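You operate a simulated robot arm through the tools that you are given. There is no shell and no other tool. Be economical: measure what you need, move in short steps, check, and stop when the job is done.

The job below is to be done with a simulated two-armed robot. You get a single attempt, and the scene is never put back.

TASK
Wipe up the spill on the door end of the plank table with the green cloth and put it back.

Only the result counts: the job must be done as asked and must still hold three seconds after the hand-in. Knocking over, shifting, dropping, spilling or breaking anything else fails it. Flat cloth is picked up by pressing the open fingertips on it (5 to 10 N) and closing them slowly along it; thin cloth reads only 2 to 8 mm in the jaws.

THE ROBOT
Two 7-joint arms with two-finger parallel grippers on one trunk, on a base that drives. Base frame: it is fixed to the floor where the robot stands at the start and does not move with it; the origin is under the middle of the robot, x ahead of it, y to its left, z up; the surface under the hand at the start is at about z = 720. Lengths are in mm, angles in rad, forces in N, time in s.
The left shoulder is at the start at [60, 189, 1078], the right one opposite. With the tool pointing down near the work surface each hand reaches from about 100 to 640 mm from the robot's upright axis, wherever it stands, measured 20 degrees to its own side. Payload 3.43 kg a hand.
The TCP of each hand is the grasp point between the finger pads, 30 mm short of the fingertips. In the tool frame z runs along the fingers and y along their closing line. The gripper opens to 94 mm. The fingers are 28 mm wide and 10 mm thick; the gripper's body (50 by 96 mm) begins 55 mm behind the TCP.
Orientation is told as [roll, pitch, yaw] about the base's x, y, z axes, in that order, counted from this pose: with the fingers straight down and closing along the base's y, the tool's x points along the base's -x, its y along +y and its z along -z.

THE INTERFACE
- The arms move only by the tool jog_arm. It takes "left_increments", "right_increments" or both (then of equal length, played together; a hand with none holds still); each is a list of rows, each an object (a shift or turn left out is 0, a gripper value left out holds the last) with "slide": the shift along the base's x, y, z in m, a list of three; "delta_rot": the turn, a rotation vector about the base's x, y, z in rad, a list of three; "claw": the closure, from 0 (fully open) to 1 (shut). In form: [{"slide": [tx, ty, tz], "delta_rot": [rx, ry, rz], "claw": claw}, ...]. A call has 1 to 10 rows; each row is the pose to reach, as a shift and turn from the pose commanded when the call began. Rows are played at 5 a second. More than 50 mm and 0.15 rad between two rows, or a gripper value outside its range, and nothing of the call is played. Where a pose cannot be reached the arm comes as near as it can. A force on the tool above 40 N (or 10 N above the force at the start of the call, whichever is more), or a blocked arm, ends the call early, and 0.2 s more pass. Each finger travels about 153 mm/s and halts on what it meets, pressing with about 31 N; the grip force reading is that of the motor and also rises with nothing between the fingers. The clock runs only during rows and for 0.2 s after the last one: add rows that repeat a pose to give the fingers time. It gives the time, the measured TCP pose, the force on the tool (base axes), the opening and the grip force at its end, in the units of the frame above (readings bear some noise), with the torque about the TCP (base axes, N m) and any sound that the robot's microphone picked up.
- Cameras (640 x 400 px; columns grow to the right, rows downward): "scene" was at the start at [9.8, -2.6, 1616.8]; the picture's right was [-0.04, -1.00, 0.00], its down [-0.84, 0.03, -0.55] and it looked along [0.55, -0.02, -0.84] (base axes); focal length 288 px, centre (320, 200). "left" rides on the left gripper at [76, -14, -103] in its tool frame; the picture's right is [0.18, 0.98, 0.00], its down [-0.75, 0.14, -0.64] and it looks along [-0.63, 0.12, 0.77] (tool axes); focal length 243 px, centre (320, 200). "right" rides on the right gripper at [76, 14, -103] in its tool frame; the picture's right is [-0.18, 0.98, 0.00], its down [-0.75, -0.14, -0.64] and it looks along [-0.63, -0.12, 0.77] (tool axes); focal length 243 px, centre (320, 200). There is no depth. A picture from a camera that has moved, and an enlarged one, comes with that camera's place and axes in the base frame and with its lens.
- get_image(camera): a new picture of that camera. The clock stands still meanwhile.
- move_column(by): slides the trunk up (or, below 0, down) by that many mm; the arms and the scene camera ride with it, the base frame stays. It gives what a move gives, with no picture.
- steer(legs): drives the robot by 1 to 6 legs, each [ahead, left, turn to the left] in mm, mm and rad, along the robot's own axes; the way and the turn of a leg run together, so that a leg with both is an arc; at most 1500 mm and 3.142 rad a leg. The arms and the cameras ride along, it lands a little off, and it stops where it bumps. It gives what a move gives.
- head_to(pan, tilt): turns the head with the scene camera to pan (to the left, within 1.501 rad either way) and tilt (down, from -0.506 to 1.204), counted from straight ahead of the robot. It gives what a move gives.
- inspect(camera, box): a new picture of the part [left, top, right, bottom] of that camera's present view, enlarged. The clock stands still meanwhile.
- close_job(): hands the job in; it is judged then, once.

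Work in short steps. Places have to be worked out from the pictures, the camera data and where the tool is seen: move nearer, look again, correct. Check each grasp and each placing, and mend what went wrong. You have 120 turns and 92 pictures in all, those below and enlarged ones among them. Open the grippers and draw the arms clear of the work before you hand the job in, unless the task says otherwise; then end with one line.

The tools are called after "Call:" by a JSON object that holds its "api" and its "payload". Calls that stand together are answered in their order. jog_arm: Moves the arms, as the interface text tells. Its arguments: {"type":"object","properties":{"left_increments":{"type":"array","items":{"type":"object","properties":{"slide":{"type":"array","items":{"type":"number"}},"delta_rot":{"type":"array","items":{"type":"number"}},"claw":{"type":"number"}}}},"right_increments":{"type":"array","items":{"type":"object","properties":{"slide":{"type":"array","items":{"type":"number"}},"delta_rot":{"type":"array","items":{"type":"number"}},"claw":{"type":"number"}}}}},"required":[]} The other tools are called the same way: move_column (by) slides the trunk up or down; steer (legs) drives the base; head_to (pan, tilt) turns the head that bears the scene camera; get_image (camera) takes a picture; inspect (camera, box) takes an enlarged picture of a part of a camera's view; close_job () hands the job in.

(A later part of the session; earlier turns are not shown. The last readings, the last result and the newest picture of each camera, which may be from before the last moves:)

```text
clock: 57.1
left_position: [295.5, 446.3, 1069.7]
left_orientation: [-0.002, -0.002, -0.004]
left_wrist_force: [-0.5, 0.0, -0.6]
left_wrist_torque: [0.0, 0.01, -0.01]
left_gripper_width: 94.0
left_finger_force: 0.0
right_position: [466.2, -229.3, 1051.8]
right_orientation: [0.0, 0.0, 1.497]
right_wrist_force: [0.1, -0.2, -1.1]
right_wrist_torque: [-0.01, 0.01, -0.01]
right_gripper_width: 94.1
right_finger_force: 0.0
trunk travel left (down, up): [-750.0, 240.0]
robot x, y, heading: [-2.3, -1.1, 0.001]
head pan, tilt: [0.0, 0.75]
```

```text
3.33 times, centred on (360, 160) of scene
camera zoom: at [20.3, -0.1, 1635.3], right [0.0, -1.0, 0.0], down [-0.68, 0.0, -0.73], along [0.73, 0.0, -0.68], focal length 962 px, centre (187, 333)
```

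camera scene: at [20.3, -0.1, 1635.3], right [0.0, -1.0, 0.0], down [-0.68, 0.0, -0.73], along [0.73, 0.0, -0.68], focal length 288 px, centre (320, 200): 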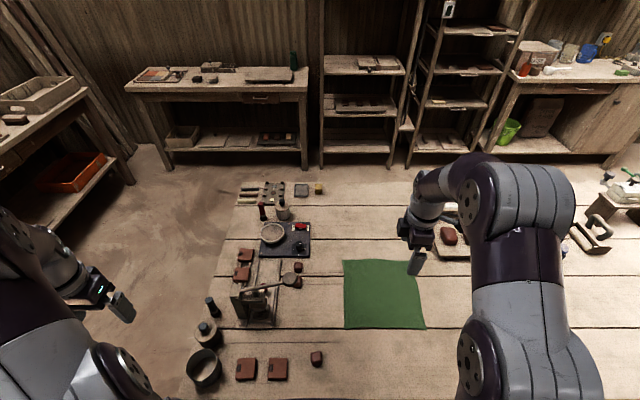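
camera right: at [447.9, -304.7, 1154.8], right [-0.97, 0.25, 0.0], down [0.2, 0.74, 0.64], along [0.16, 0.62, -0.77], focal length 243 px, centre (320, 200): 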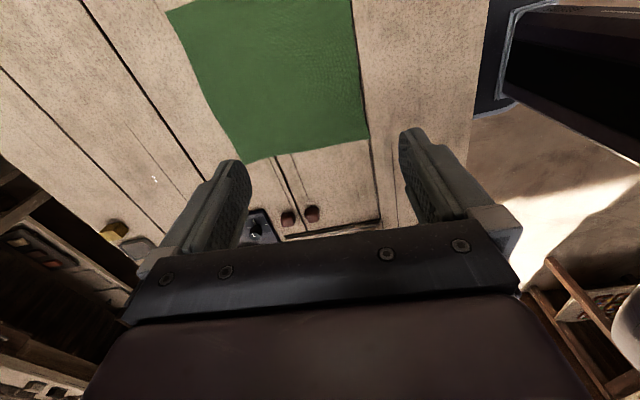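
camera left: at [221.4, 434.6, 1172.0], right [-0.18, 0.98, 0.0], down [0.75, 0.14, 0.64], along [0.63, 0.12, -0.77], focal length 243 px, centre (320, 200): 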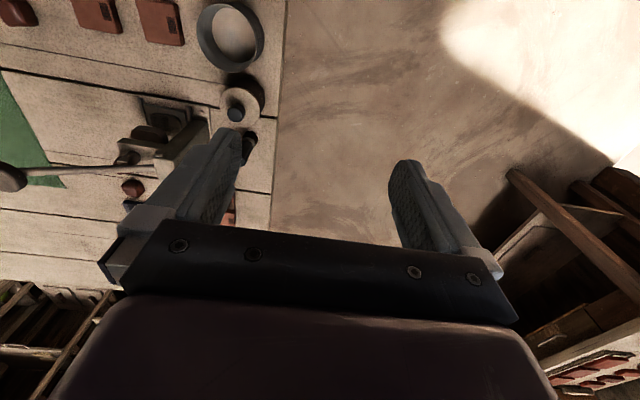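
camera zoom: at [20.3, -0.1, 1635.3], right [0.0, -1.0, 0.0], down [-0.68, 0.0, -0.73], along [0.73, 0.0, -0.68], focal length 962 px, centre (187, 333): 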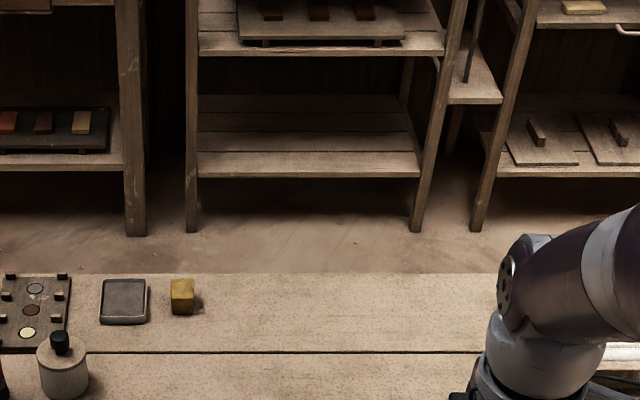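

The glint shows a clear film near (868, -104), so the spill is a colourless puddle on the far half of this end. It is out of reach from this side (and the cloth out of reach from the far side), so I'll pick up the cloth here, drive around the door end, wipe from the far side, and bring it back. First I place the right hand over the cloth.

Call:
{"api": "jog_arm", "payload": {"right_increments": [{"slide": [0, 0.002, -0.02], "delta_rot": [0, 0, -0.15]}, {"slide": [0, 0.004, -0.04], "delta_rot": [0, 0, -0.3]}, {"slide": [0, 0.006, -0.06], "delta_rot": [0, 0, -0.45]}, {"slide": [0, 0.008, -0.08], "delta_rot": [0, 0, -0.6]}, {"slide": [0, 0.01, -0.1], "delta_rot": [0, 0, -0.75]}, {"slide": [0, 0.012, -0.12], "delta_rot": [0, 0, -0.9]}, {"slide": [0, 0.014, -0.14], "delta_rot": [0, 0, -1.05]}, {"slide": [0, 0.016, -0.16], "delta_rot": [0, 0, -1.2]}, {"slide": [0, 0.018, -0.18], "delta_rot": [0, 0, -1.35]}, {"slide": [0.005, 0.02, -0.2], "delta_rot": [0, 0, -1.5]}]}}

Call:
{"api": "get_image", "payload": {"camera": "right"}}

Call:
{"api": "inspect", "payload": {"camera": "scene", "box": [310, 170, 490, 290]}}

```text
clock: 59.4
left_position: [297.2, 445.5, 1070.8]
left_orientation: [0.0, 0.0, -0.004]
left_wrist_force: [0.2, -0.3, -0.1]
left_wrist_torque: [-0.02, -0.01, 0.0]
left_gripper_width: 94.0
left_finger_force: 0.0
right_position: [471.9, -209.4, 850.8]
right_orientation: [0.0, -0.001, -0.005]
right_wrist_force: [0.3, 0.7, -0.7]
right_wrist_torque: [0.03, -0.02, 0.0]
right_gripper_width: 93.9
right_finger_force: 0.1
trunk travel left (down, up): [-750.0, 240.0]
robot x, y, heading: [-3.9, -0.3, -0.004]
head pan, tilt: [0.0, 0.75]
```

```text
54 pictures are left
camera right: at [395.9, -195.7, 953.7], right [0.19, 0.98, 0.0], down [0.75, -0.14, 0.64], along [0.63, -0.12, -0.77], focal length 243 px, centre (320, 200)
```

right: 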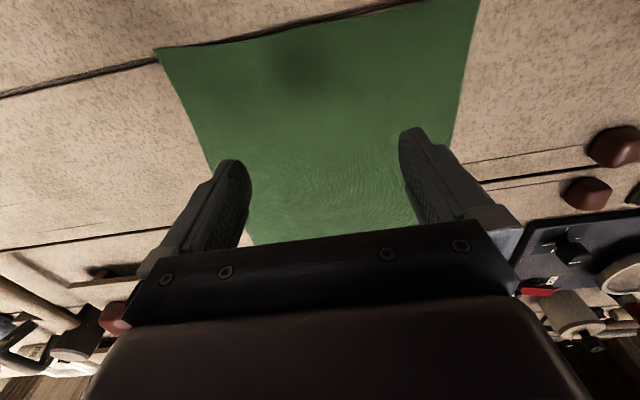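

```text
3.33 times, centred on (400, 230) of scene
camera zoom: at [21.0, -0.2, 1635.3], right [0.0, -1.0, 0.0], down [-0.68, 0.0, -0.73], along [0.73, 0.0, -0.68], focal length 962 px, centre (53, 100)
```

zoom: 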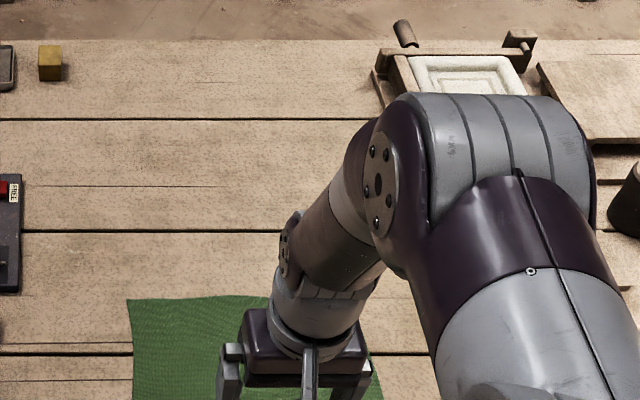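

The hand is over the cloth, near its robot-side edge; also a faint darker patch shows on the wood near where I expect the puddle. I part-close to about 60 mm and go down in small steps.

Call:
{"api": "jog_arm", "payload": {"right_increments": [{"slide": [0, 0, -0.04], "claw": 0.3}, {"slide": [0, 0, -0.08], "claw": 0.3}, {"slide": [0, 0, -0.09]}, {"slide": [0, 0, -0.094]}, {"slide": [0, 0, -0.096]}, {"slide": [0, 0, -0.098]}]}}

```text
clock: 60.8
left_position: [296.6, 446.9, 1069.5]
left_orientation: [0.0, -0.001, -0.003]
left_wrist_force: [-0.2, 0.5, 0.3]
left_wrist_torque: [0.02, 0.01, 0.01]
left_gripper_width: 94.2
left_finger_force: 0.0
right_position: [471.2, -208.7, 752.2]
right_orientation: [0.0, 0.0, -0.002]
right_wrist_force: [0.0, 0.0, 0.6]
right_wrist_torque: [0.03, -0.01, 0.05]
right_gripper_width: 66.0
right_finger_force: 0.2
trunk travel left (down, up): [-750.0, 240.0]
robot x, y, heading: [-2.5, 0.9, 0.001]
head pan, tilt: [0.0, 0.75]
```

No contact yet at TCP z = 752; I step down 1 mm at a time.

Call:
{"api": "jog_arm", "payload": {"right_increments": [{"slide": [0, 0, -0.001]}, {"slide": [0, 0, -0.002]}, {"slide": [0, 0, -0.002]}]}}

```text
clock: 61.5
left_position: [294.6, 445.9, 1069.6]
left_orientation: [0.0, -0.002, -0.002]
left_wrist_force: [0.4, -0.1, -0.1]
left_wrist_torque: [0.04, -0.01, 0.01]
left_gripper_width: 94.2
left_finger_force: 0.1
right_position: [471.0, -208.5, 750.6]
right_orientation: [0.002, -0.001, 0.0]
right_wrist_force: [0.3, 0.7, 3.0]
right_wrist_torque: [0.0, 0.02, 0.03]
right_gripper_width: 65.7
right_finger_force: 0.2
trunk travel left (down, up): [-750.0, 240.0]
robot x, y, heading: [-7.9, 0.4, -0.001]
head pan, tilt: [0.0, 0.75]
```

Contact begins at 3 N; a little more.

Call:
{"api": "jog_arm", "payload": {"right_increments": [{"slide": [0, 0, -0.001]}, {"slide": [0, 0, -0.0015]}, {"slide": [0, 0, -0.0015]}]}}

```text
clock: 62.4
left_position: [294.4, 446.1, 1070.1]
left_orientation: [-0.002, -0.005, -0.004]
left_wrist_force: [0.2, 0.4, 0.6]
left_wrist_torque: [-0.01, -0.01, -0.01]
left_gripper_width: 93.6
left_finger_force: 0.0
right_position: [471.6, -208.7, 751.6]
right_orientation: [-0.001, -0.003, -0.001]
right_wrist_force: [1.5, -2.1, 20.1]
right_wrist_torque: [0.31, 0.06, 0.03]
right_gripper_width: 66.0
right_finger_force: 0.0
trunk travel left (down, up): [-750.0, 240.0]
robot x, y, heading: [-2.3, -1.9, -0.003]
head pan, tilt: [0.0, 0.75]
```

That is 20 N, too much. I raise 1 mm and close slowly.

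Call:
{"api": "jog_arm", "payload": {"right_increments": [{"slide": [0, 0, 0.001]}, {"slide": [0, 0, 0.001]}]}}

```text
clock: 63.0
left_position: [294.0, 446.9, 1069.3]
left_orientation: [-0.002, -0.001, -0.003]
left_wrist_force: [0.9, 1.3, 0.0]
left_wrist_torque: [0.03, -0.03, 0.01]
left_gripper_width: 94.1
left_finger_force: 0.1
right_position: [471.3, -210.0, 751.6]
right_orientation: [0.0, -0.001, -0.003]
right_wrist_force: [3.9, 0.7, 11.6]
right_wrist_torque: [0.23, -0.08, -0.07]
right_gripper_width: 65.8
right_finger_force: 0.1
trunk travel left (down, up): [-750.0, 240.0]
robot x, y, heading: [-1.4, -1.7, -0.003]
head pan, tilt: [0.0, 0.75]
```

About 11 N; I raise a further 0.3 mm and close slowly.

Call:
{"api": "jog_arm", "payload": {"right_increments": [{"slide": [0, 0, 0.0003], "claw": 0.36}, {"slide": [0, 0, 0.0003], "claw": 0.43}, {"slide": [0, 0, 0.0003], "claw": 0.5}, {"slide": [0, 0, 0.0003], "claw": 0.57}, {"slide": [0, 0, 0.0003], "claw": 0.65}, {"slide": [0, 0, 0.0003], "claw": 0.73}, {"slide": [0, 0, 0.0003], "claw": 0.81}, {"slide": [0, 0, 0.0003], "claw": 0.9}, {"slide": [0, 0, 0.0003], "claw": 1.0}, {"slide": [0, 0, 0.0003], "claw": 1.0}]}}

Call:
{"api": "get_image", "payload": {"camera": "right"}}

```text
clock: 65.2
left_position: [296.9, 446.0, 1070.3]
left_orientation: [0.001, -0.003, -0.004]
left_wrist_force: [1.2, 0.3, -0.2]
left_wrist_torque: [0.01, 0.0, -0.01]
left_gripper_width: 94.0
left_finger_force: 0.0
right_position: [470.6, -209.8, 751.9]
right_orientation: [-0.001, -0.001, -0.001]
right_wrist_force: [-0.5, 0.2, 7.3]
right_wrist_torque: [0.02, 0.03, 0.0]
right_gripper_width: 1.9
right_finger_force: 30.9
trunk travel left (down, up): [-750.0, 240.0]
robot x, y, heading: [-1.3, 0.4, -0.002]
head pan, tilt: [0.0, 0.75]
```

```text
52 pictures are left
camera right: at [393.9, -194.9, 854.1], right [0.19, 0.98, 0.0], down [0.75, -0.14, 0.64], along [0.63, -0.12, -0.77], focal length 243 px, centre (320, 200)
```

right: 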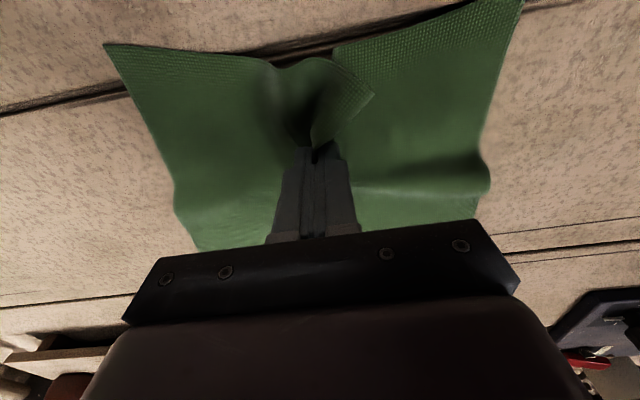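

The cloth is pinched (1.9 mm). I lift gently and check that it comes along.

Call:
{"api": "jog_arm", "payload": {"right_increments": [{"slide": [0, 0, 0.02]}, {"slide": [0, 0, 0.05]}, {"slide": [0, 0, 0.09]}, {"slide": [0, 0, 0.13]}, {"slide": [0, 0, 0.17]}, {"slide": [0, 0, 0.21]}, {"slide": [0, 0, 0.26]}, {"slide": [0, 0, 0.31]}, {"slide": [0, 0, 0.36]}, {"slide": [0, 0, 0.4]}]}}

Call:
{"api": "get_image", "payload": {"camera": "right"}}

Call:
{"api": "get_image", "payload": {"camera": "scene"}}

```text
clock: 67.3
left_position: [296.5, 446.8, 1070.1]
left_orientation: [0.0, -0.002, -0.005]
left_wrist_force: [-0.2, -0.2, 0.4]
left_wrist_torque: [-0.02, -0.01, -0.02]
left_gripper_width: 94.0
left_finger_force: 0.1
right_position: [459.6, -208.7, 1124.6]
right_orientation: [-0.001, 0.001, -0.002]
right_wrist_force: [-0.5, -0.3, 0.3]
right_wrist_torque: [0.0, 0.02, 0.04]
right_gripper_width: 2.2
right_finger_force: 31.5
right hand out of reach, approached as far as the arm can: row 10
trunk travel left (down, up): [-750.0, 240.0]
robot x, y, heading: [-0.0, 1.8, -0.005]
head pan, tilt: [0.0, 0.75]
```

```text
51 pictures are left
camera right: at [383.7, -194.5, 1226.6], right [0.19, 0.98, 0.0], down [0.75, -0.14, 0.64], along [0.63, -0.12, -0.77], focal length 243 px, centre (320, 200)
```

right: 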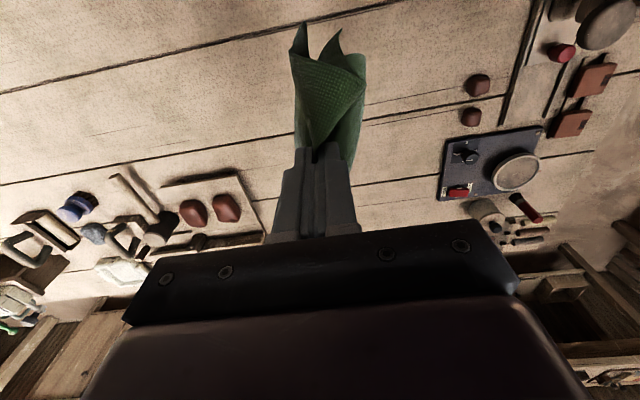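

```text
50 pictures are left
camera scene: at [20.1, 0.0, 1635.3], right [0.0, -1.0, 0.0], down [-0.68, 0.0, -0.73], along [0.73, 0.0, -0.68], focal length 288 px, centre (320, 200)
```

scene: 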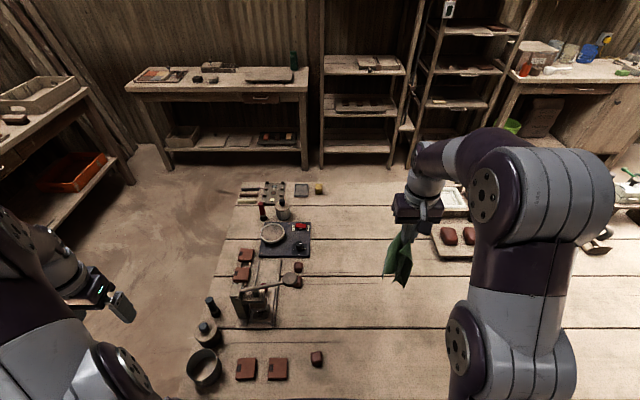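

The cloth is held well. I raise the trunk for clearance and drive around the door end: left, then ahead, then turn.

Call:
{"api": "move_column", "payload": {"by": 120}}

Call:
{"api": "steer", "payload": {"legs": [[-100, 0, 0], [0, 950, 0]]}}

Call:
{"api": "get_image", "payload": {"camera": "scene"}}

```text
clock: 68.8
left_position: [296.2, 446.9, 1190.6]
left_orientation: [0.0, -0.002, -0.002]
left_wrist_force: [0.4, 0.0, -0.7]
left_wrist_torque: [-0.02, -0.01, 0.03]
left_gripper_width: 93.9
left_finger_force: 0.1
right_position: [460.3, -209.5, 1244.1]
right_orientation: [0.0, 0.001, -0.002]
right_wrist_force: [-0.2, -0.2, 0.4]
right_wrist_torque: [0.01, 0.0, 0.02]
right_gripper_width: 1.9
right_finger_force: 31.4
trunk travel left (down, up): [-870.0, 120.0]
robot x, y, heading: [-4.0, -2.8, -0.007]
head pan, tilt: [0.0, 0.75]
```

```text
clock: 74.5
left_position: [207.2, 1382.4, 1189.9]
left_orientation: [-0.001, -0.002, -0.011]
left_wrist_force: [0.2, 1.2, -1.0]
left_wrist_torque: [-0.01, 0.01, -0.01]
left_gripper_width: 94.2
left_finger_force: 0.2
right_position: [364.9, 725.4, 1243.0]
right_orientation: [0.0, 0.002, -0.011]
right_wrist_force: [0.2, 0.6, 0.2]
right_wrist_torque: [-0.04, 0.0, -0.01]
right_gripper_width: 2.2
right_finger_force: 31.2
trunk travel left (down, up): [-870.0, 120.0]
robot x, y, heading: [-93.6, 938.5, -0.015]
head pan, tilt: [0.0, 0.75]
```

```text
49 pictures are left
camera scene: at [-72.8, 938.8, 1755.3], right [-0.01, -1.0, 0.0], down [-0.68, 0.01, -0.73], along [0.73, -0.01, -0.68], focal length 288 px, centre (320, 200)
```

scene: 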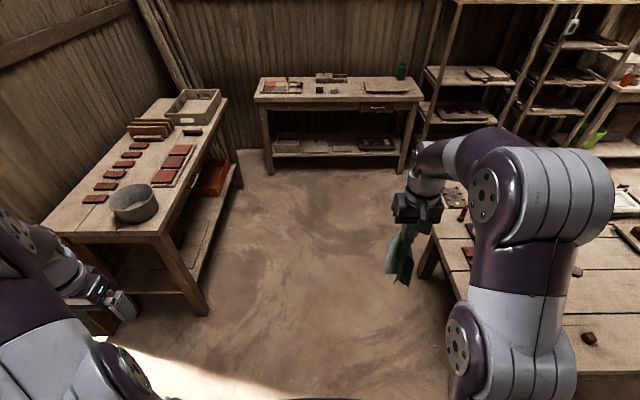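

The way is clear. I drive ahead past the table's end and turn round to face it from the far side.

Call:
{"api": "steer", "payload": {"legs": [[1580, 0, 0.0]]}}

```text
refused: 1580 is not a number from -1500 to 1500
```

A leg is at most 1500 mm; I split it.

Call:
{"api": "steer", "payload": {"legs": [[1400, 20, 0.015], [180, 0, 0], [0, 0, 3.14]]}}

Call:
{"api": "get_image", "payload": {"camera": "scene"}}

```text
clock: 90.0
left_position: [1200.4, 506.0, 1189.8]
left_orientation: [0.001, -0.001, -3.1]
left_wrist_force: [0.8, 1.0, 0.3]
left_wrist_torque: [-0.01, -0.02, 0.0]
left_gripper_width: 93.9
left_finger_force: 0.2
right_position: [1006.6, 1153.1, 1244.5]
right_orientation: [0.0, 0.0, -3.097]
right_wrist_force: [-0.8, -0.7, 0.3]
right_wrist_torque: [0.02, 0.02, -0.07]
right_gripper_width: 2.1
right_finger_force: 31.0
trunk travel left (down, up): [-870.0, 120.0]
robot x, y, heading: [1476.0, 963.4, -3.099]
head pan, tilt: [0.0, 0.75]
```

```text
48 pictures are left
camera scene: at [1453.7, 963.7, 1755.3], right [-0.04, 1.0, 0.0], down [0.68, 0.03, -0.73], along [-0.73, -0.03, -0.68], focal length 288 px, centre (320, 200)
```

scene: 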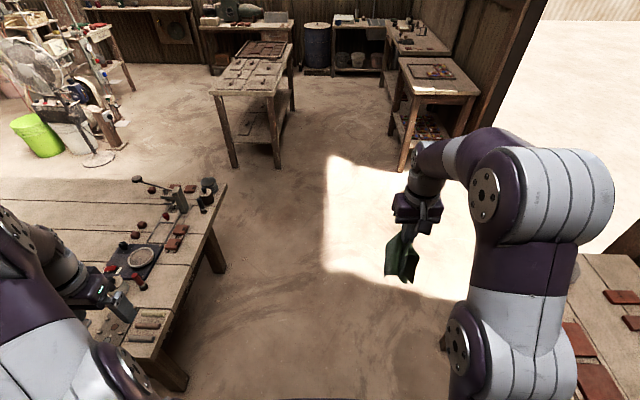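

I straighten up and slide along the far side until the spill is in front of the right hand.

Call:
{"api": "steer", "payload": {"legs": [[0, 0, -0.043], [0, 1220, 0]]}}

Call:
{"api": "head_to", "payload": {"pan": 0.0, "tilt": 0.95}}

Call:
{"api": "get_image", "payload": {"camera": "scene"}}

Call:
{"api": "get_image", "payload": {"camera": "left"}}

```text
clock: 96.7
left_position: [1161.9, -725.3, 1190.7]
left_orientation: [0.0, -0.002, 3.126]
left_wrist_force: [0.6, -0.6, -0.4]
left_wrist_torque: [0.0, 0.0, 0.0]
left_gripper_width: 93.8
left_finger_force: 0.1
right_position: [1007.3, -67.4, 1243.6]
right_orientation: [0.001, 0.0, 3.125]
right_wrist_force: [0.4, -0.1, 0.5]
right_wrist_torque: [-0.02, 0.02, -0.06]
right_gripper_width: 2.1
right_finger_force: 30.9
trunk travel left (down, up): [-870.0, 120.0]
robot x, y, heading: [1469.7, -283.0, 3.128]
head pan, tilt: [0.0, 0.75]
```

```text
clock: 97.4
left_position: [1163.9, -725.1, 1190.4]
left_orientation: [0.0, -0.001, 3.125]
left_wrist_force: [-0.6, -0.5, 0.0]
left_wrist_torque: [0.03, 0.02, -0.01]
left_gripper_width: 93.7
left_finger_force: 0.1
right_position: [1007.6, -68.0, 1243.6]
right_orientation: [0.001, -0.001, 3.127]
right_wrist_force: [0.3, 0.4, 0.3]
right_wrist_torque: [-0.01, -0.01, -0.02]
right_gripper_width: 2.0
right_finger_force: 30.7
trunk travel left (down, up): [-870.0, 120.0]
robot x, y, heading: [1467.4, -282.1, 3.123]
head pan, tilt: [0.0, 0.949]
```

```text
47 pictures are left
camera scene: at [1453.8, -282.9, 1739.8], right [0.02, 1.0, 0.0], down [0.81, -0.01, -0.58], along [-0.58, 0.01, -0.81], focal length 288 px, centre (320, 200)
```

scene: 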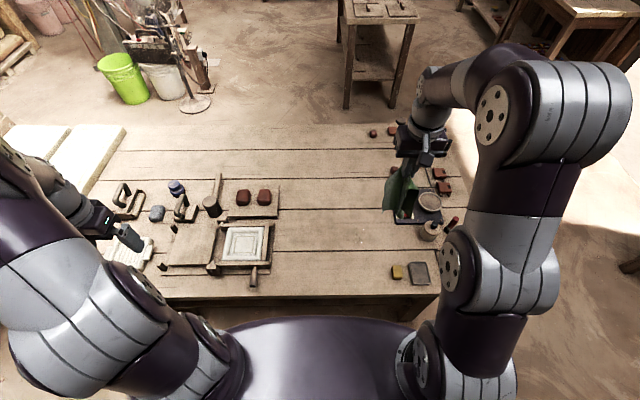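

```text
46 pictures are left
camera left: at [1240.5, -712.8, 1292.8], right [0.17, -0.99, 0.0], down [-0.76, -0.13, 0.64], along [-0.63, -0.11, -0.77], focal length 243 px, centre (320, 200)
```

left: 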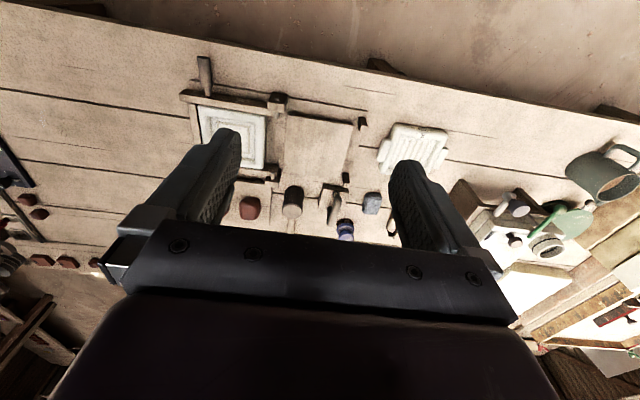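

I see faint specks around (361, 242). I enlarge that area.

Call:
{"api": "inspect", "payload": {"camera": "scene", "box": [270, 170, 430, 290]}}

```text
3.33 times, centred on (350, 230) of scene
camera zoom: at [1453.8, -282.9, 1739.8], right [0.02, 1.0, 0.0], down [0.81, -0.01, -0.58], along [-0.58, 0.01, -0.81], focal length 962 px, centre (220, 100)
```

zoom: 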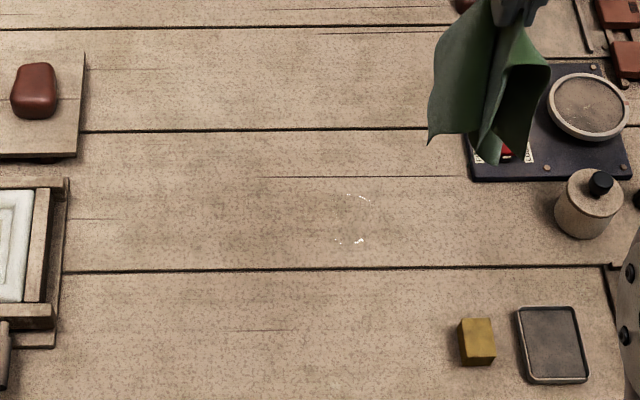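

Glints at about (871,-108) and (931,-119) look like the rims of a puddle. I enlarge tighter.

Call:
{"api": "inspect", "payload": {"camera": "scene", "box": [320, 205, 392, 250]}}

```text
8.89 times, centred on (356, 228) of scene
camera zoom: at [1453.8, -282.9, 1739.8], right [0.02, 1.0, 0.0], down [0.81, -0.01, -0.58], along [-0.58, 0.01, -0.81], focal length 2565 px, centre (0, -44)
```

zoom: 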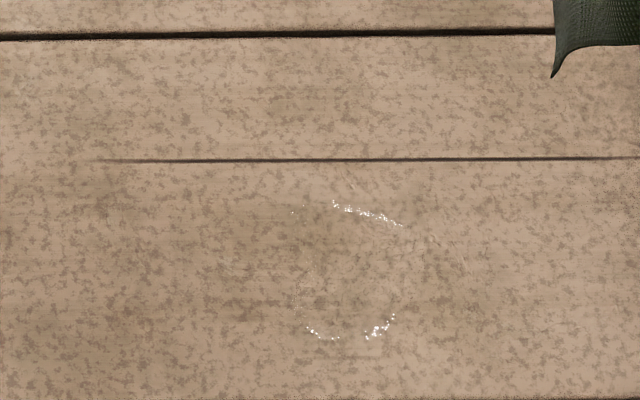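

The puddle spans about x 865–935, y -150…-60; clear wood surrounds it (yellow cube at ~(1050,16), dark plate at y > 38). I drive closer to the table edge and lower the trunk.

Call:
{"api": "steer", "payload": {"legs": [[95, 0, 0.015]]}}

Call:
{"api": "move_column", "payload": {"by": -120}}

Call:
{"api": "get_image", "payload": {"camera": "scene"}}

```text
clock: 98.5
left_position: [1076.0, -727.7, 1190.9]
left_orientation: [0.0, -0.003, 3.138]
left_wrist_force: [0.3, -0.2, -0.4]
left_wrist_torque: [-0.03, 0.0, -0.01]
left_gripper_width: 94.0
left_finger_force: 0.0
right_position: [911.0, -73.5, 1245.0]
right_orientation: [0.001, -0.002, 3.139]
right_wrist_force: [0.5, 1.0, 1.0]
right_wrist_torque: [-0.01, 0.0, -0.06]
right_gripper_width: 2.2
right_finger_force: 30.9
trunk travel left (down, up): [-870.0, 120.0]
robot x, y, heading: [1369.2, -282.8, 3.138]
head pan, tilt: [0.0, 0.949]
```

```text
clock: 100.0
left_position: [1075.0, -728.8, 1070.1]
left_orientation: [-0.001, -0.002, 3.138]
left_wrist_force: [0.7, -0.3, 0.2]
left_wrist_torque: [0.01, -0.02, 0.02]
left_gripper_width: 93.9
left_finger_force: 0.2
right_position: [910.1, -72.6, 1123.2]
right_orientation: [-0.001, -0.002, 3.14]
right_wrist_force: [0.0, -0.5, -0.2]
right_wrist_torque: [-0.03, 0.02, 0.01]
right_gripper_width: 2.0
right_finger_force: 30.9
trunk travel left (down, up): [-750.0, 240.0]
robot x, y, heading: [1372.5, -282.1, 3.144]
head pan, tilt: [0.0, 0.949]
```

```text
43 pictures are left
camera scene: at [1359.6, -281.8, 1619.8], right [0.0, 1.0, 0.0], down [0.81, 0.0, -0.58], along [-0.58, 0.0, -0.81], focal length 288 px, centre (320, 200)
```

scene: 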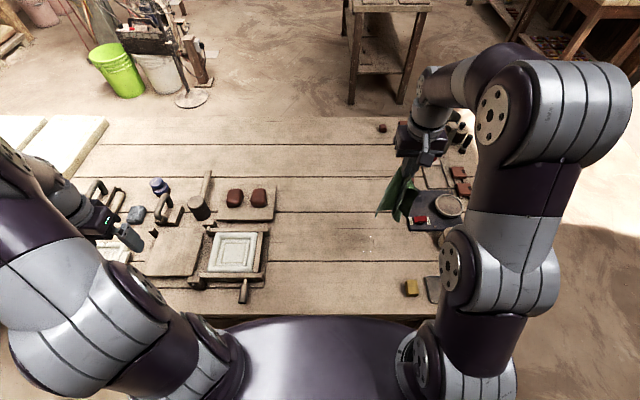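

Another enlargement from this new viewpoint, to fix the puddle's limits better.

Call:
{"api": "inspect", "payload": {"camera": "scene", "box": [330, 215, 410, 270]}}

```text
7.27 times, centred on (370, 242) of scene
camera zoom: at [1359.6, -281.8, 1619.8], right [0.0, 1.0, 0.0], down [0.81, 0.0, -0.58], along [-0.58, 0.0, -0.81], focal length 2098 px, centre (-44, -109)
```

zoom: 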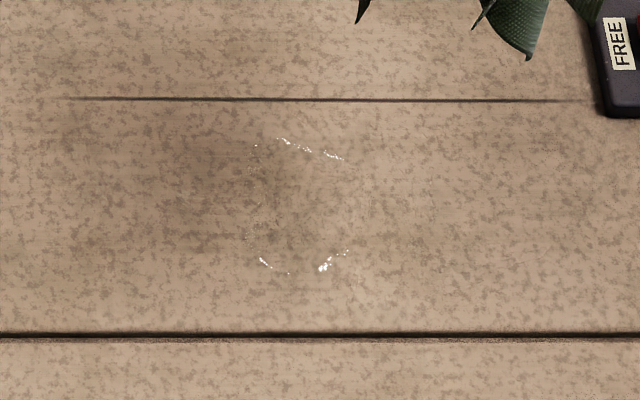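

The puddle's rim is now clear: x 861–935, y -146…-90. I lower the cloth so its tail lies over the puddle, moving the hand toward the robot as it comes down.

Call:
{"api": "jog_arm", "payload": {"right_increments": [{"slide": [-0.03, -0.012, -0.015]}, {"slide": [-0.06, -0.024, -0.05]}, {"slide": [-0.09, -0.036, -0.085]}, {"slide": [-0.115, -0.045, -0.125]}, {"slide": [-0.105, -0.045, -0.17]}, {"slide": [-0.09, -0.045, -0.215]}, {"slide": [-0.065, -0.045, -0.255]}, {"slide": [-0.035, -0.045, -0.29]}, {"slide": [-0.003, -0.045, -0.325]}, {"slide": [0.03, -0.045, -0.35]}]}}

Call:
{"api": "get_image", "payload": {"camera": "scene"}}

Call:
{"api": "get_image", "payload": {"camera": "right"}}

```text
clock: 102.2
left_position: [1075.5, -728.7, 1071.1]
left_orientation: [0.002, -0.003, 3.138]
left_wrist_force: [0.1, 0.0, -0.2]
left_wrist_torque: [0.01, 0.01, -0.02]
left_gripper_width: 94.1
left_finger_force: 0.0
right_position: [942.5, -118.6, 775.0]
right_orientation: [0.001, -0.003, 3.142]
right_wrist_force: [-0.4, -0.2, -0.6]
right_wrist_torque: [-0.02, 0.0, -0.02]
right_gripper_width: 2.1
right_finger_force: 31.4
right hand out of reach, approached as far as the arm can: row 1
trunk travel left (down, up): [-750.0, 240.0]
robot x, y, heading: [1373.6, -280.7, 3.143]
head pan, tilt: [0.0, 0.949]
```

```text
41 pictures are left
camera scene: at [1359.6, -281.8, 1619.8], right [0.0, 1.0, 0.0], down [0.81, 0.0, -0.58], along [-0.58, 0.0, -0.81], focal length 288 px, centre (320, 200)
```

scene: 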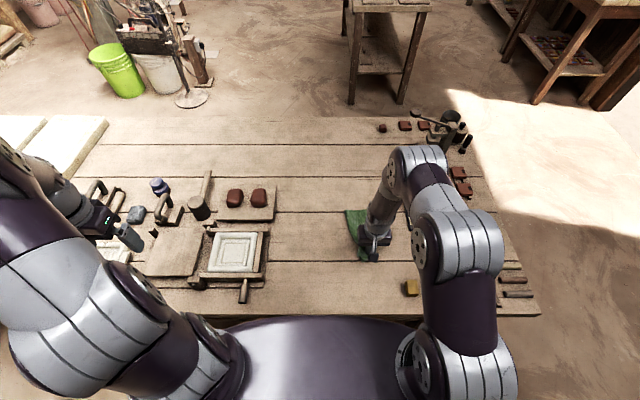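

```text
40 pictures are left
camera right: at [1018.0, -133.2, 877.9], right [-0.19, -0.98, 0.0], down [-0.75, 0.14, 0.64], along [-0.63, 0.12, -0.77], focal length 243 px, centre (320, 200)
```

right: 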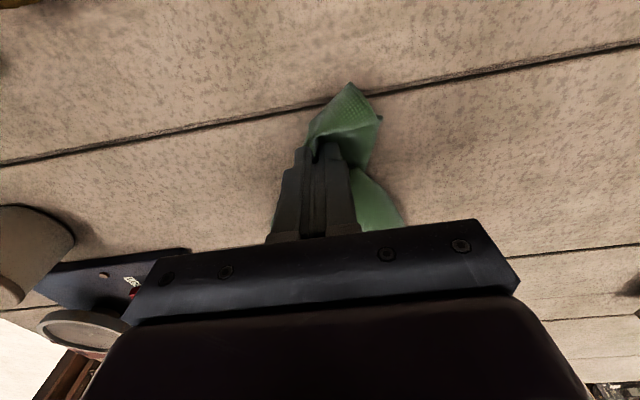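

The cloth lies as a strip over the puddle. I lower in small steps until the fingertips press it.

Call:
{"api": "jog_arm", "payload": {"right_increments": [{"slide": [0, 0, -0.008]}, {"slide": [0, 0, -0.014]}, {"slide": [0, 0, -0.018]}, {"slide": [0, 0, -0.02]}, {"slide": [0, 0, -0.021]}]}}

```text
clock: 103.4
left_position: [1075.3, -729.6, 1070.8]
left_orientation: [0.0, -0.001, 3.139]
left_wrist_force: [0.5, -0.6, 0.3]
left_wrist_torque: [-0.02, 0.03, -0.01]
left_gripper_width: 93.9
left_finger_force: 0.0
right_position: [940.3, -116.3, 752.5]
right_orientation: [0.0, -0.003, 3.14]
right_wrist_force: [0.5, 0.0, 6.2]
right_wrist_torque: [-0.06, 0.01, -0.03]
right_gripper_width: 2.0
right_finger_force: 31.1
trunk travel left (down, up): [-750.0, 240.0]
robot x, y, heading: [1371.8, -280.1, 3.139]
head pan, tilt: [0.0, 0.949]
```

6 N of pressing force. I wipe in strokes across the puddle.

Call:
{"api": "jog_arm", "payload": {"right_increments": [{"slide": [-0.02, 0, 0]}, {"slide": [-0.04, 0, 0]}, {"slide": [-0.06, 0, 0]}, {"slide": [-0.08, 0, 0]}, {"slide": [-0.1, 0, 0]}, {"slide": [-0.1, 0.018, 0]}, {"slide": [-0.075, 0.018, 0]}, {"slide": [-0.05, 0.018, 0]}, {"slide": [-0.025, 0.018, 0]}, {"slide": [0.0, 0.018, 0]}]}}

```text
clock: 105.6
left_position: [1073.8, -728.1, 1070.8]
left_orientation: [0.001, -0.002, 3.137]
left_wrist_force: [-0.3, -0.4, -1.1]
left_wrist_torque: [-0.01, 0.03, 0.05]
left_gripper_width: 93.6
left_finger_force: 0.0
right_position: [940.3, -100.6, 751.8]
right_orientation: [-0.001, -0.003, 3.141]
right_wrist_force: [-0.2, 0.3, 0.6]
right_wrist_torque: [-0.02, 0.01, -0.05]
right_gripper_width: 1.9
right_finger_force: 31.6
trunk travel left (down, up): [-750.0, 240.0]
robot x, y, heading: [1375.6, -284.7, 3.139]
head pan, tilt: [0.0, 0.949]
```

Pressure dropped to under 1 N here; I lower 1 mm and continue with the +y-side lane.

Call:
{"api": "jog_arm", "payload": {"right_increments": [{"slide": [0, 0, -0.001]}, {"slide": [-0.025, 0, -0.001]}, {"slide": [-0.05, 0, -0.001]}, {"slide": [-0.075, 0, -0.001]}, {"slide": [-0.1, 0, -0.001]}, {"slide": [-0.1, 0.015, -0.001]}, {"slide": [-0.075, 0.015, -0.001]}, {"slide": [-0.05, 0.015, -0.001]}, {"slide": [-0.025, 0.015, -0.001]}, {"slide": [0.0, 0.015, -0.001]}]}}

Call:
{"api": "get_image", "payload": {"camera": "scene"}}

```text
clock: 107.8
left_position: [1074.9, -727.9, 1069.2]
left_orientation: [-0.001, -0.002, 3.137]
left_wrist_force: [0.0, 0.7, 0.1]
left_wrist_torque: [0.04, -0.01, 0.02]
left_gripper_width: 94.0
left_finger_force: 0.2
right_position: [941.8, -84.4, 753.6]
right_orientation: [-0.001, -0.003, 3.14]
right_wrist_force: [-0.6, 0.6, 0.3]
right_wrist_torque: [0.01, 0.04, -0.03]
right_gripper_width: 1.9
right_finger_force: 30.8
trunk travel left (down, up): [-750.0, 240.0]
robot x, y, heading: [1370.6, -277.9, 3.136]
head pan, tilt: [0.0, 0.949]
```

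```text
39 pictures are left
camera scene: at [1359.6, -282.1, 1619.8], right [0.0, 1.0, 0.0], down [0.81, 0.0, -0.58], along [-0.58, 0.0, -0.81], focal length 288 px, centre (320, 200)
```

scene: 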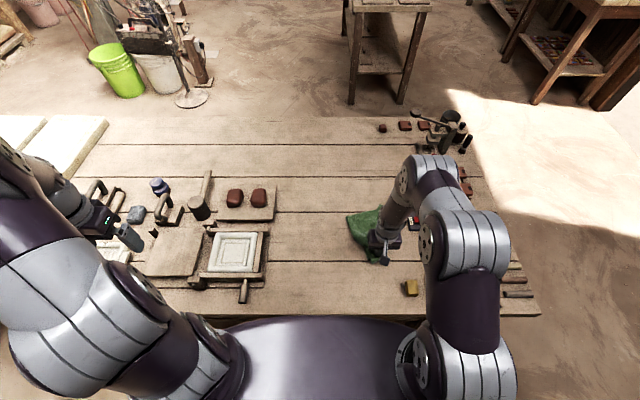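

Still little pressure; I lower further and read the force.

Call:
{"api": "jog_arm", "payload": {"right_increments": [{"slide": [-0.01, -0.01, -0.001]}, {"slide": [-0.02, -0.02, -0.002]}, {"slide": [-0.03, -0.03, -0.0025]}]}}

```text
clock: 108.6
left_position: [1075.5, -728.7, 1069.6]
left_orientation: [0.0, -0.002, 3.138]
left_wrist_force: [0.5, 0.6, -0.1]
left_wrist_torque: [0.0, 0.02, -0.01]
left_gripper_width: 94.1
left_finger_force: 0.1
right_position: [911.7, -112.8, 751.0]
right_orientation: [-0.002, -0.001, 3.138]
right_wrist_force: [2.8, 4.5, 13.2]
right_wrist_torque: [0.11, -0.09, 0.0]
right_gripper_width: 1.9
right_finger_force: 30.6
trunk travel left (down, up): [-750.0, 240.0]
robot x, y, heading: [1375.9, -277.8, 3.137]
head pan, tilt: [0.0, 0.949]
```

13 N now. With 0.4 mm relief I wipe across the puddle in zigzag lanes.

Call:
{"api": "jog_arm", "payload": {"right_increments": [{"slide": [0.015, -0.02, 0.0004]}, {"slide": [0.033, -0.04, 0.0004]}, {"slide": [0.005, -0.04, 0.0004]}, {"slide": [-0.03, -0.04, 0.0004]}, {"slide": [-0.062, -0.04, 0.0004]}, {"slide": [-0.062, -0.023, 0.0004]}, {"slide": [-0.03, -0.023, 0.0004]}, {"slide": [0.005, -0.023, 0.0004]}, {"slide": [0.033, -0.023, 0.0004]}, {"slide": [0.033, -0.005, 0.0004]}]}}

Call:
{"api": "jog_arm", "payload": {"right_increments": [{"slide": [-0.03, 0, 0]}, {"slide": [-0.06, 0, 0]}, {"slide": [-0.095, 0, 0]}, {"slide": [-0.095, 0.018, 0]}, {"slide": [-0.06, 0.018, 0]}, {"slide": [-0.03, 0.018, 0]}, {"slide": [0, 0.018, 0]}, {"slide": [0, 0.034, 0]}, {"slide": [-0.045, 0.034, 0]}, {"slide": [-0.09, 0.034, 0]}]}}

```text
clock: 110.4
left_position: [1075.6, -729.6, 1070.4]
left_orientation: [0.0, -0.003, 3.138]
left_wrist_force: [-0.6, 0.4, 0.2]
left_wrist_torque: [-0.02, -0.01, -0.01]
left_gripper_width: 94.3
left_finger_force: 0.0
right_position: [896.7, -139.5, 751.2]
right_orientation: [0.0, -0.017, 3.14]
right_wrist_force: [5.6, -1.0, 18.9]
right_wrist_torque: [-0.13, -0.35, -0.02]
right_gripper_width: 2.1
right_finger_force: 31.0
trunk travel left (down, up): [-750.0, 240.0]
robot x, y, heading: [1373.3, -279.8, 3.137]
head pan, tilt: [0.0, 0.949]
stopped in row 8 (right hand): the force on the tool passed its limit at 43 N (the readings are from after the stop); the commanded pose is now the measured one
```

```text
clock: 112.3
left_position: [1076.7, -728.8, 1070.8]
left_orientation: [0.001, -0.003, 3.139]
left_wrist_force: [0.4, 0.4, 0.8]
left_wrist_torque: [-0.04, -0.06, 0.0]
left_gripper_width: 93.9
left_finger_force: 0.1
right_position: [890.0, -109.7, 750.9]
right_orientation: [0.001, -0.007, 3.143]
right_wrist_force: [8.1, -9.9, 30.5]
right_wrist_torque: [-0.35, -0.34, -0.03]
right_gripper_width: 2.1
right_finger_force: 30.8
trunk travel left (down, up): [-750.0, 240.0]
robot x, y, heading: [1371.5, -279.0, 3.142]
head pan, tilt: [0.0, 0.949]
stopped in row 9 (right hand): the force on the tool passed its limit at 61 N (the readings are from after the stop); the commanded pose is now the measured one
```

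The bunched cloth makes pressure spikes. I lift the cloth straight up and look whether the puddle is gone.

Call:
{"api": "jog_arm", "payload": {"right_increments": [{"slide": [0, 0, 0.02]}, {"slide": [0, 0, 0.06]}, {"slide": [0, 0, 0.1]}, {"slide": [0, 0, 0.15]}, {"slide": [0, 0, 0.2]}, {"slide": [0, 0, 0.25]}, {"slide": [0, 0, 0.3]}, {"slide": [0, 0.04, 0.3]}, {"slide": [0, 0.06, 0.3]}]}}

Call:
{"api": "inspect", "payload": {"camera": "scene", "box": [330, 215, 410, 270]}}

Call:
{"api": "get_image", "payload": {"camera": "scene"}}

```text
clock: 114.3
left_position: [1073.8, -728.6, 1070.8]
left_orientation: [0.001, -0.001, 3.141]
left_wrist_force: [0.4, -0.4, -0.6]
left_wrist_torque: [0.0, -0.01, -0.01]
left_gripper_width: 94.0
left_finger_force: 0.0
right_position: [890.2, -50.3, 1051.1]
right_orientation: [0.001, -0.003, 3.141]
right_wrist_force: [-0.7, -0.2, -0.3]
right_wrist_torque: [0.03, 0.02, 0.0]
right_gripper_width: 2.1
right_finger_force: 31.8
trunk travel left (down, up): [-750.0, 240.0]
robot x, y, heading: [1373.9, -283.5, 3.14]
head pan, tilt: [0.0, 0.949]
```

```text
7.27 times, centred on (370, 242) of scene
camera zoom: at [1358.7, -281.8, 1619.8], right [0.0, 1.0, 0.0], down [0.81, 0.0, -0.58], along [-0.58, 0.0, -0.81], focal length 2098 px, centre (-44, -109)
```

zoom: 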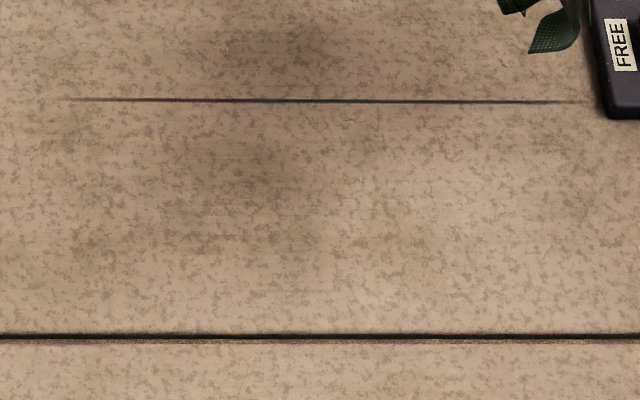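

```text
37 pictures are left
camera scene: at [1358.7, -281.8, 1619.8], right [0.0, 1.0, 0.0], down [0.81, 0.0, -0.58], along [-0.58, 0.0, -0.81], focal length 288 px, centre (320, 200)
```

scene: 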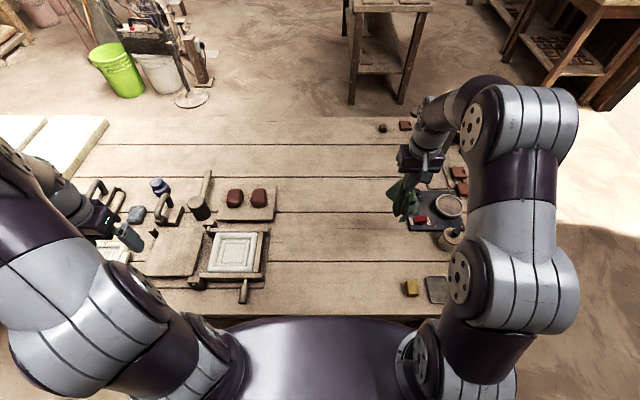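

The glints are gone, though faint squiggles remain near (851,-91) and beyond, and the arm shadows this spot. I move the hand aside and look again.

Call:
{"api": "jog_arm", "payload": {"right_increments": [{"slide": [0.02, 0.04, 0.02]}, {"slide": [0.04, 0.08, 0.04]}, {"slide": [0.06, 0.12, 0.06]}, {"slide": [0.08, 0.16, 0.07]}, {"slide": [0.1, 0.2, 0.08]}, {"slide": [0.1, 0.245, 0.08]}, {"slide": [0.1, 0.245, 0.08]}]}}

Call:
{"api": "inspect", "payload": {"camera": "scene", "box": [320, 190, 420, 265]}}

Call:
{"api": "inspect", "payload": {"camera": "scene", "box": [350, 220, 386, 245]}}

```text
clock: 115.9
left_position: [1074.5, -729.8, 1068.9]
left_orientation: [-0.002, -0.001, 3.14]
left_wrist_force: [0.0, 0.0, 0.1]
left_wrist_torque: [-0.01, 0.0, 0.01]
left_gripper_width: 94.0
left_finger_force: 0.0
right_position: [999.1, 189.4, 1111.6]
right_orientation: [-0.001, -0.003, 3.138]
right_wrist_force: [-0.2, -1.0, 0.0]
right_wrist_torque: [-0.01, 0.02, -0.03]
right_gripper_width: 2.1
right_finger_force: 31.5
right hand out of reach, approached as far as the arm can: row 6, 7
trunk travel left (down, up): [-750.0, 240.0]
robot x, y, heading: [1371.4, -282.0, 3.143]
head pan, tilt: [0.0, 0.949]
```

```text
5.33 times, centred on (370, 228) of scene
camera zoom: at [1358.7, -283.1, 1619.8], right [0.0, 1.0, 0.0], down [0.81, 0.0, -0.58], along [-0.58, 0.0, -0.81], focal length 1539 px, centre (53, 53)
```

zoom: 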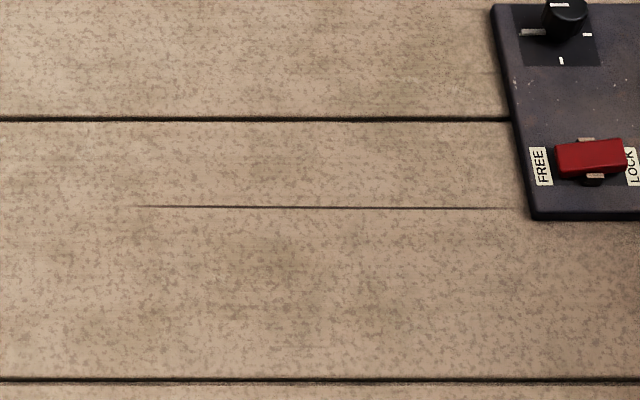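

```text
16.00 times, centred on (368, 232) of scene
camera zoom: at [1358.7, -283.1, 1619.8], right [0.0, 1.0, 0.0], down [0.81, 0.0, -0.58], along [-0.58, 0.0, -0.81], focal length 4617 px, centre (-448, -320)
```

zoom: 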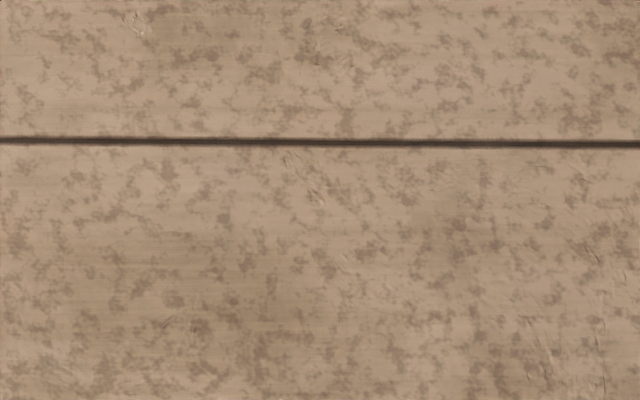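

The puddle is gone with no glints left. I raise the trunk and drive back the way I came.

Call:
{"api": "move_column", "payload": {"by": 120}}

Call:
{"api": "steer", "payload": {"legs": [[-95, 0, 0], [0, -1235, 0], [0, 0, -3.14]]}}

Call:
{"api": "get_image", "payload": {"camera": "scene"}}

```text
clock: 117.4
left_position: [1074.0, -728.0, 1188.5]
left_orientation: [0.001, -0.003, 3.139]
left_wrist_force: [0.4, 0.6, -0.4]
left_wrist_torque: [-0.03, 0.03, 0.0]
left_gripper_width: 93.8
left_finger_force: 0.1
right_position: [997.6, 190.6, 1232.3]
right_orientation: [0.0, -0.003, 3.141]
right_wrist_force: [0.0, -0.1, -0.5]
right_wrist_torque: [0.01, -0.03, -0.01]
right_gripper_width: 2.1
right_finger_force: 30.5
trunk travel left (down, up): [-870.0, 120.0]
robot x, y, heading: [1372.7, -281.2, 3.14]
head pan, tilt: [0.0, 0.949]
```

```text
clock: 131.7
left_position: [1778.5, 1388.9, 1190.9]
left_orientation: [0.001, -0.003, -0.021]
left_wrist_force: [0.7, 0.3, 1.2]
left_wrist_torque: [0.02, 0.01, 0.0]
left_gripper_width: 94.0
left_finger_force: 0.0
right_position: [1837.6, 468.0, 1232.6]
right_orientation: [0.003, -0.003, -0.022]
right_wrist_force: [-0.1, 0.9, 0.2]
right_wrist_torque: [0.01, 0.0, 0.0]
right_gripper_width: 2.0
right_finger_force: 31.3
trunk travel left (down, up): [-870.0, 120.0]
robot x, y, heading: [1472.3, 948.2, -0.02]
head pan, tilt: [0.0, 0.949]
```

```text
34 pictures are left
camera scene: at [1485.4, 947.4, 1739.8], right [-0.02, -1.0, 0.0], down [-0.81, 0.02, -0.58], along [0.58, -0.01, -0.81], focal length 288 px, centre (320, 200)
```

scene: 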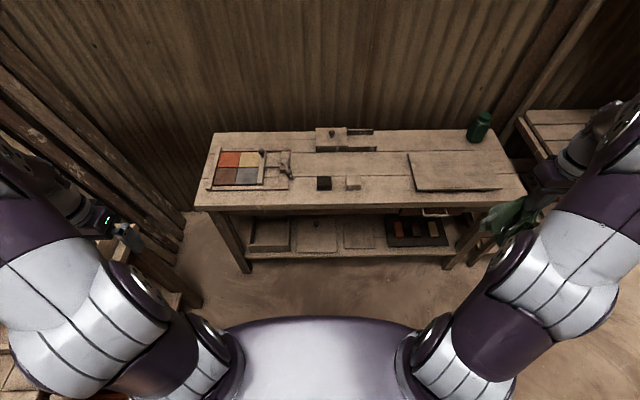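

Still holding the cloth. I back out along the door end, then slide right to the original place.

Call:
{"api": "steer", "payload": {"legs": [[0, 0, 0.02], [-1480, 0, 0], [-90, 0, 0], [0, -948, 0]]}}

```text
clock: 144.6
left_position: [217.1, 434.5, 1189.6]
left_orientation: [-0.001, 0.0, 0.012]
left_wrist_force: [-0.1, -0.5, -0.5]
left_wrist_torque: [0.01, -0.02, 0.02]
left_gripper_width: 94.5
left_finger_force: 0.1
right_position: [306.1, -484.1, 1232.6]
right_orientation: [-0.001, -0.004, 0.013]
right_wrist_force: [-0.3, -0.4, 0.4]
right_wrist_torque: [-0.02, 0.0, 0.0]
right_gripper_width: 2.1
right_finger_force: 30.5
trunk travel left (down, up): [-870.0, 120.0]
robot x, y, heading: [-75.9, -15.6, 0.015]
head pan, tilt: [0.0, 0.949]
```

Now the last bit to the starting stand, lower the trunk, and look.

Call:
{"api": "steer", "payload": {"legs": [[78, 16, -0.014]]}}

Call:
{"api": "move_column", "payload": {"by": -120}}

Call:
{"api": "get_image", "payload": {"camera": "scene"}}

Call:
{"api": "get_image", "payload": {"camera": "right"}}

```text
clock: 145.7
left_position: [298.0, 444.8, 1190.2]
left_orientation: [0.0, -0.004, 0.0]
left_wrist_force: [0.3, -0.8, 0.7]
left_wrist_torque: [0.0, 0.02, 0.0]
left_gripper_width: 94.1
left_finger_force: 0.2
right_position: [375.5, -473.7, 1233.6]
right_orientation: [0.001, -0.005, 0.002]
right_wrist_force: [-0.8, 0.6, -0.2]
right_wrist_torque: [-0.02, 0.01, -0.03]
right_gripper_width: 2.1
right_finger_force: 30.9
trunk travel left (down, up): [-870.0, 120.0]
robot x, y, heading: [2.3, 0.8, -0.006]
head pan, tilt: [0.0, 0.949]
```

```text
clock: 147.2
left_position: [300.1, 445.9, 1070.8]
left_orientation: [-0.001, -0.001, -0.003]
left_wrist_force: [0.0, 0.4, 1.1]
left_wrist_torque: [0.06, -0.01, 0.0]
left_gripper_width: 94.1
left_finger_force: 0.1
right_position: [377.4, -473.9, 1113.0]
right_orientation: [0.001, -0.003, 0.0]
right_wrist_force: [0.3, -0.6, -0.9]
right_wrist_torque: [0.01, 0.0, 0.0]
right_gripper_width: 1.9
right_finger_force: 31.1
trunk travel left (down, up): [-750.0, 240.0]
robot x, y, heading: [6.3, -2.0, -0.002]
head pan, tilt: [0.0, 0.949]
```

```text
33 pictures are left
camera scene: at [15.9, -1.7, 1619.8], right [0.0, -1.0, 0.0], down [-0.81, 0.0, -0.58], along [0.58, 0.0, -0.81], focal length 288 px, centre (320, 200)
```

scene: 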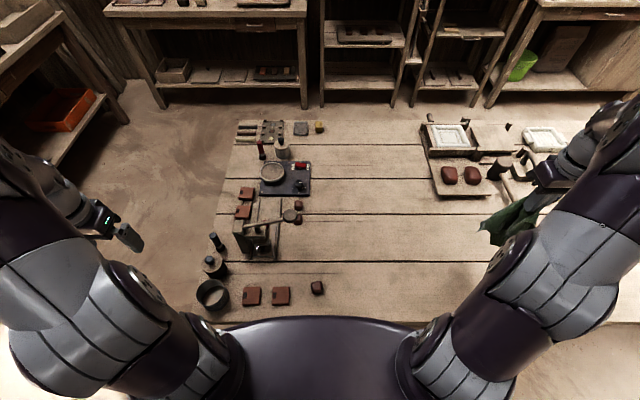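

```text
32 pictures are left
camera right: at [301.3, -459.3, 1215.2], right [0.18, 0.98, 0.0], down [0.75, -0.14, 0.64], along [0.63, -0.12, -0.76], focal length 243 px, centre (320, 200)
```

right: 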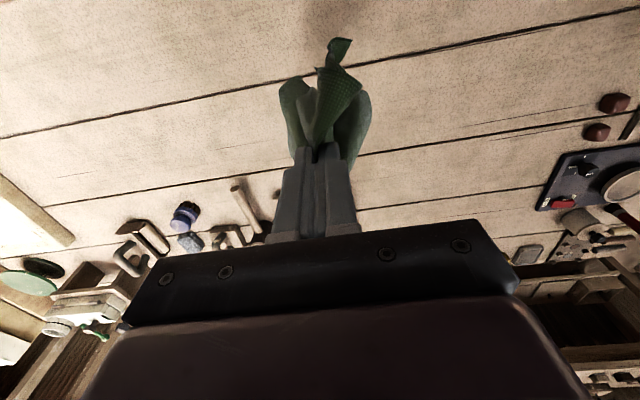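

Everything on the table is in place and the cloth is still held. I bring the hand back over the table's middle, out toward the cloth's far side.

Call:
{"api": "jog_arm", "payload": {"right_increments": [{"slide": [0.01, 0.045, 0]}, {"slide": [0.02, 0.09, -0.01]}, {"slide": [0.03, 0.135, -0.02]}, {"slide": [0.04, 0.18, -0.03]}, {"slide": [0.06, 0.22, -0.045]}, {"slide": [0.09, 0.25, -0.06]}, {"slide": [0.13, 0.265, -0.08]}, {"slide": [0.165, 0.265, -0.11]}, {"slide": [0.2, 0.265, -0.14]}, {"slide": [0.225, 0.265, -0.16]}]}}

Call:
{"api": "get_image", "payload": {"camera": "scene"}}

```text
clock: 149.4
left_position: [302.2, 443.9, 1069.6]
left_orientation: [-0.001, 0.0, -0.001]
left_wrist_force: [0.0, -0.7, -0.4]
left_wrist_torque: [-0.01, 0.0, -0.02]
left_gripper_width: 94.1
left_finger_force: 0.0
right_position: [607.1, -207.3, 951.9]
right_orientation: [0.002, -0.003, -0.002]
right_wrist_force: [0.1, 0.4, -0.5]
right_wrist_torque: [0.01, -0.02, 0.05]
right_gripper_width: 2.3
right_finger_force: 31.0
trunk travel left (down, up): [-750.0, 240.0]
robot x, y, heading: [6.7, -3.0, -0.004]
head pan, tilt: [0.0, 0.949]
```

```text
31 pictures are left
camera scene: at [18.1, -1.8, 1619.8], right [0.0, -1.0, 0.0], down [-0.81, 0.0, -0.58], along [0.58, 0.0, -0.81], focal length 288 px, centre (320, 200)
```

scene: 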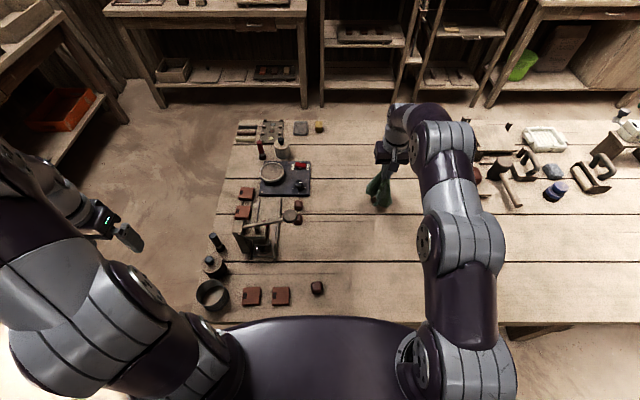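

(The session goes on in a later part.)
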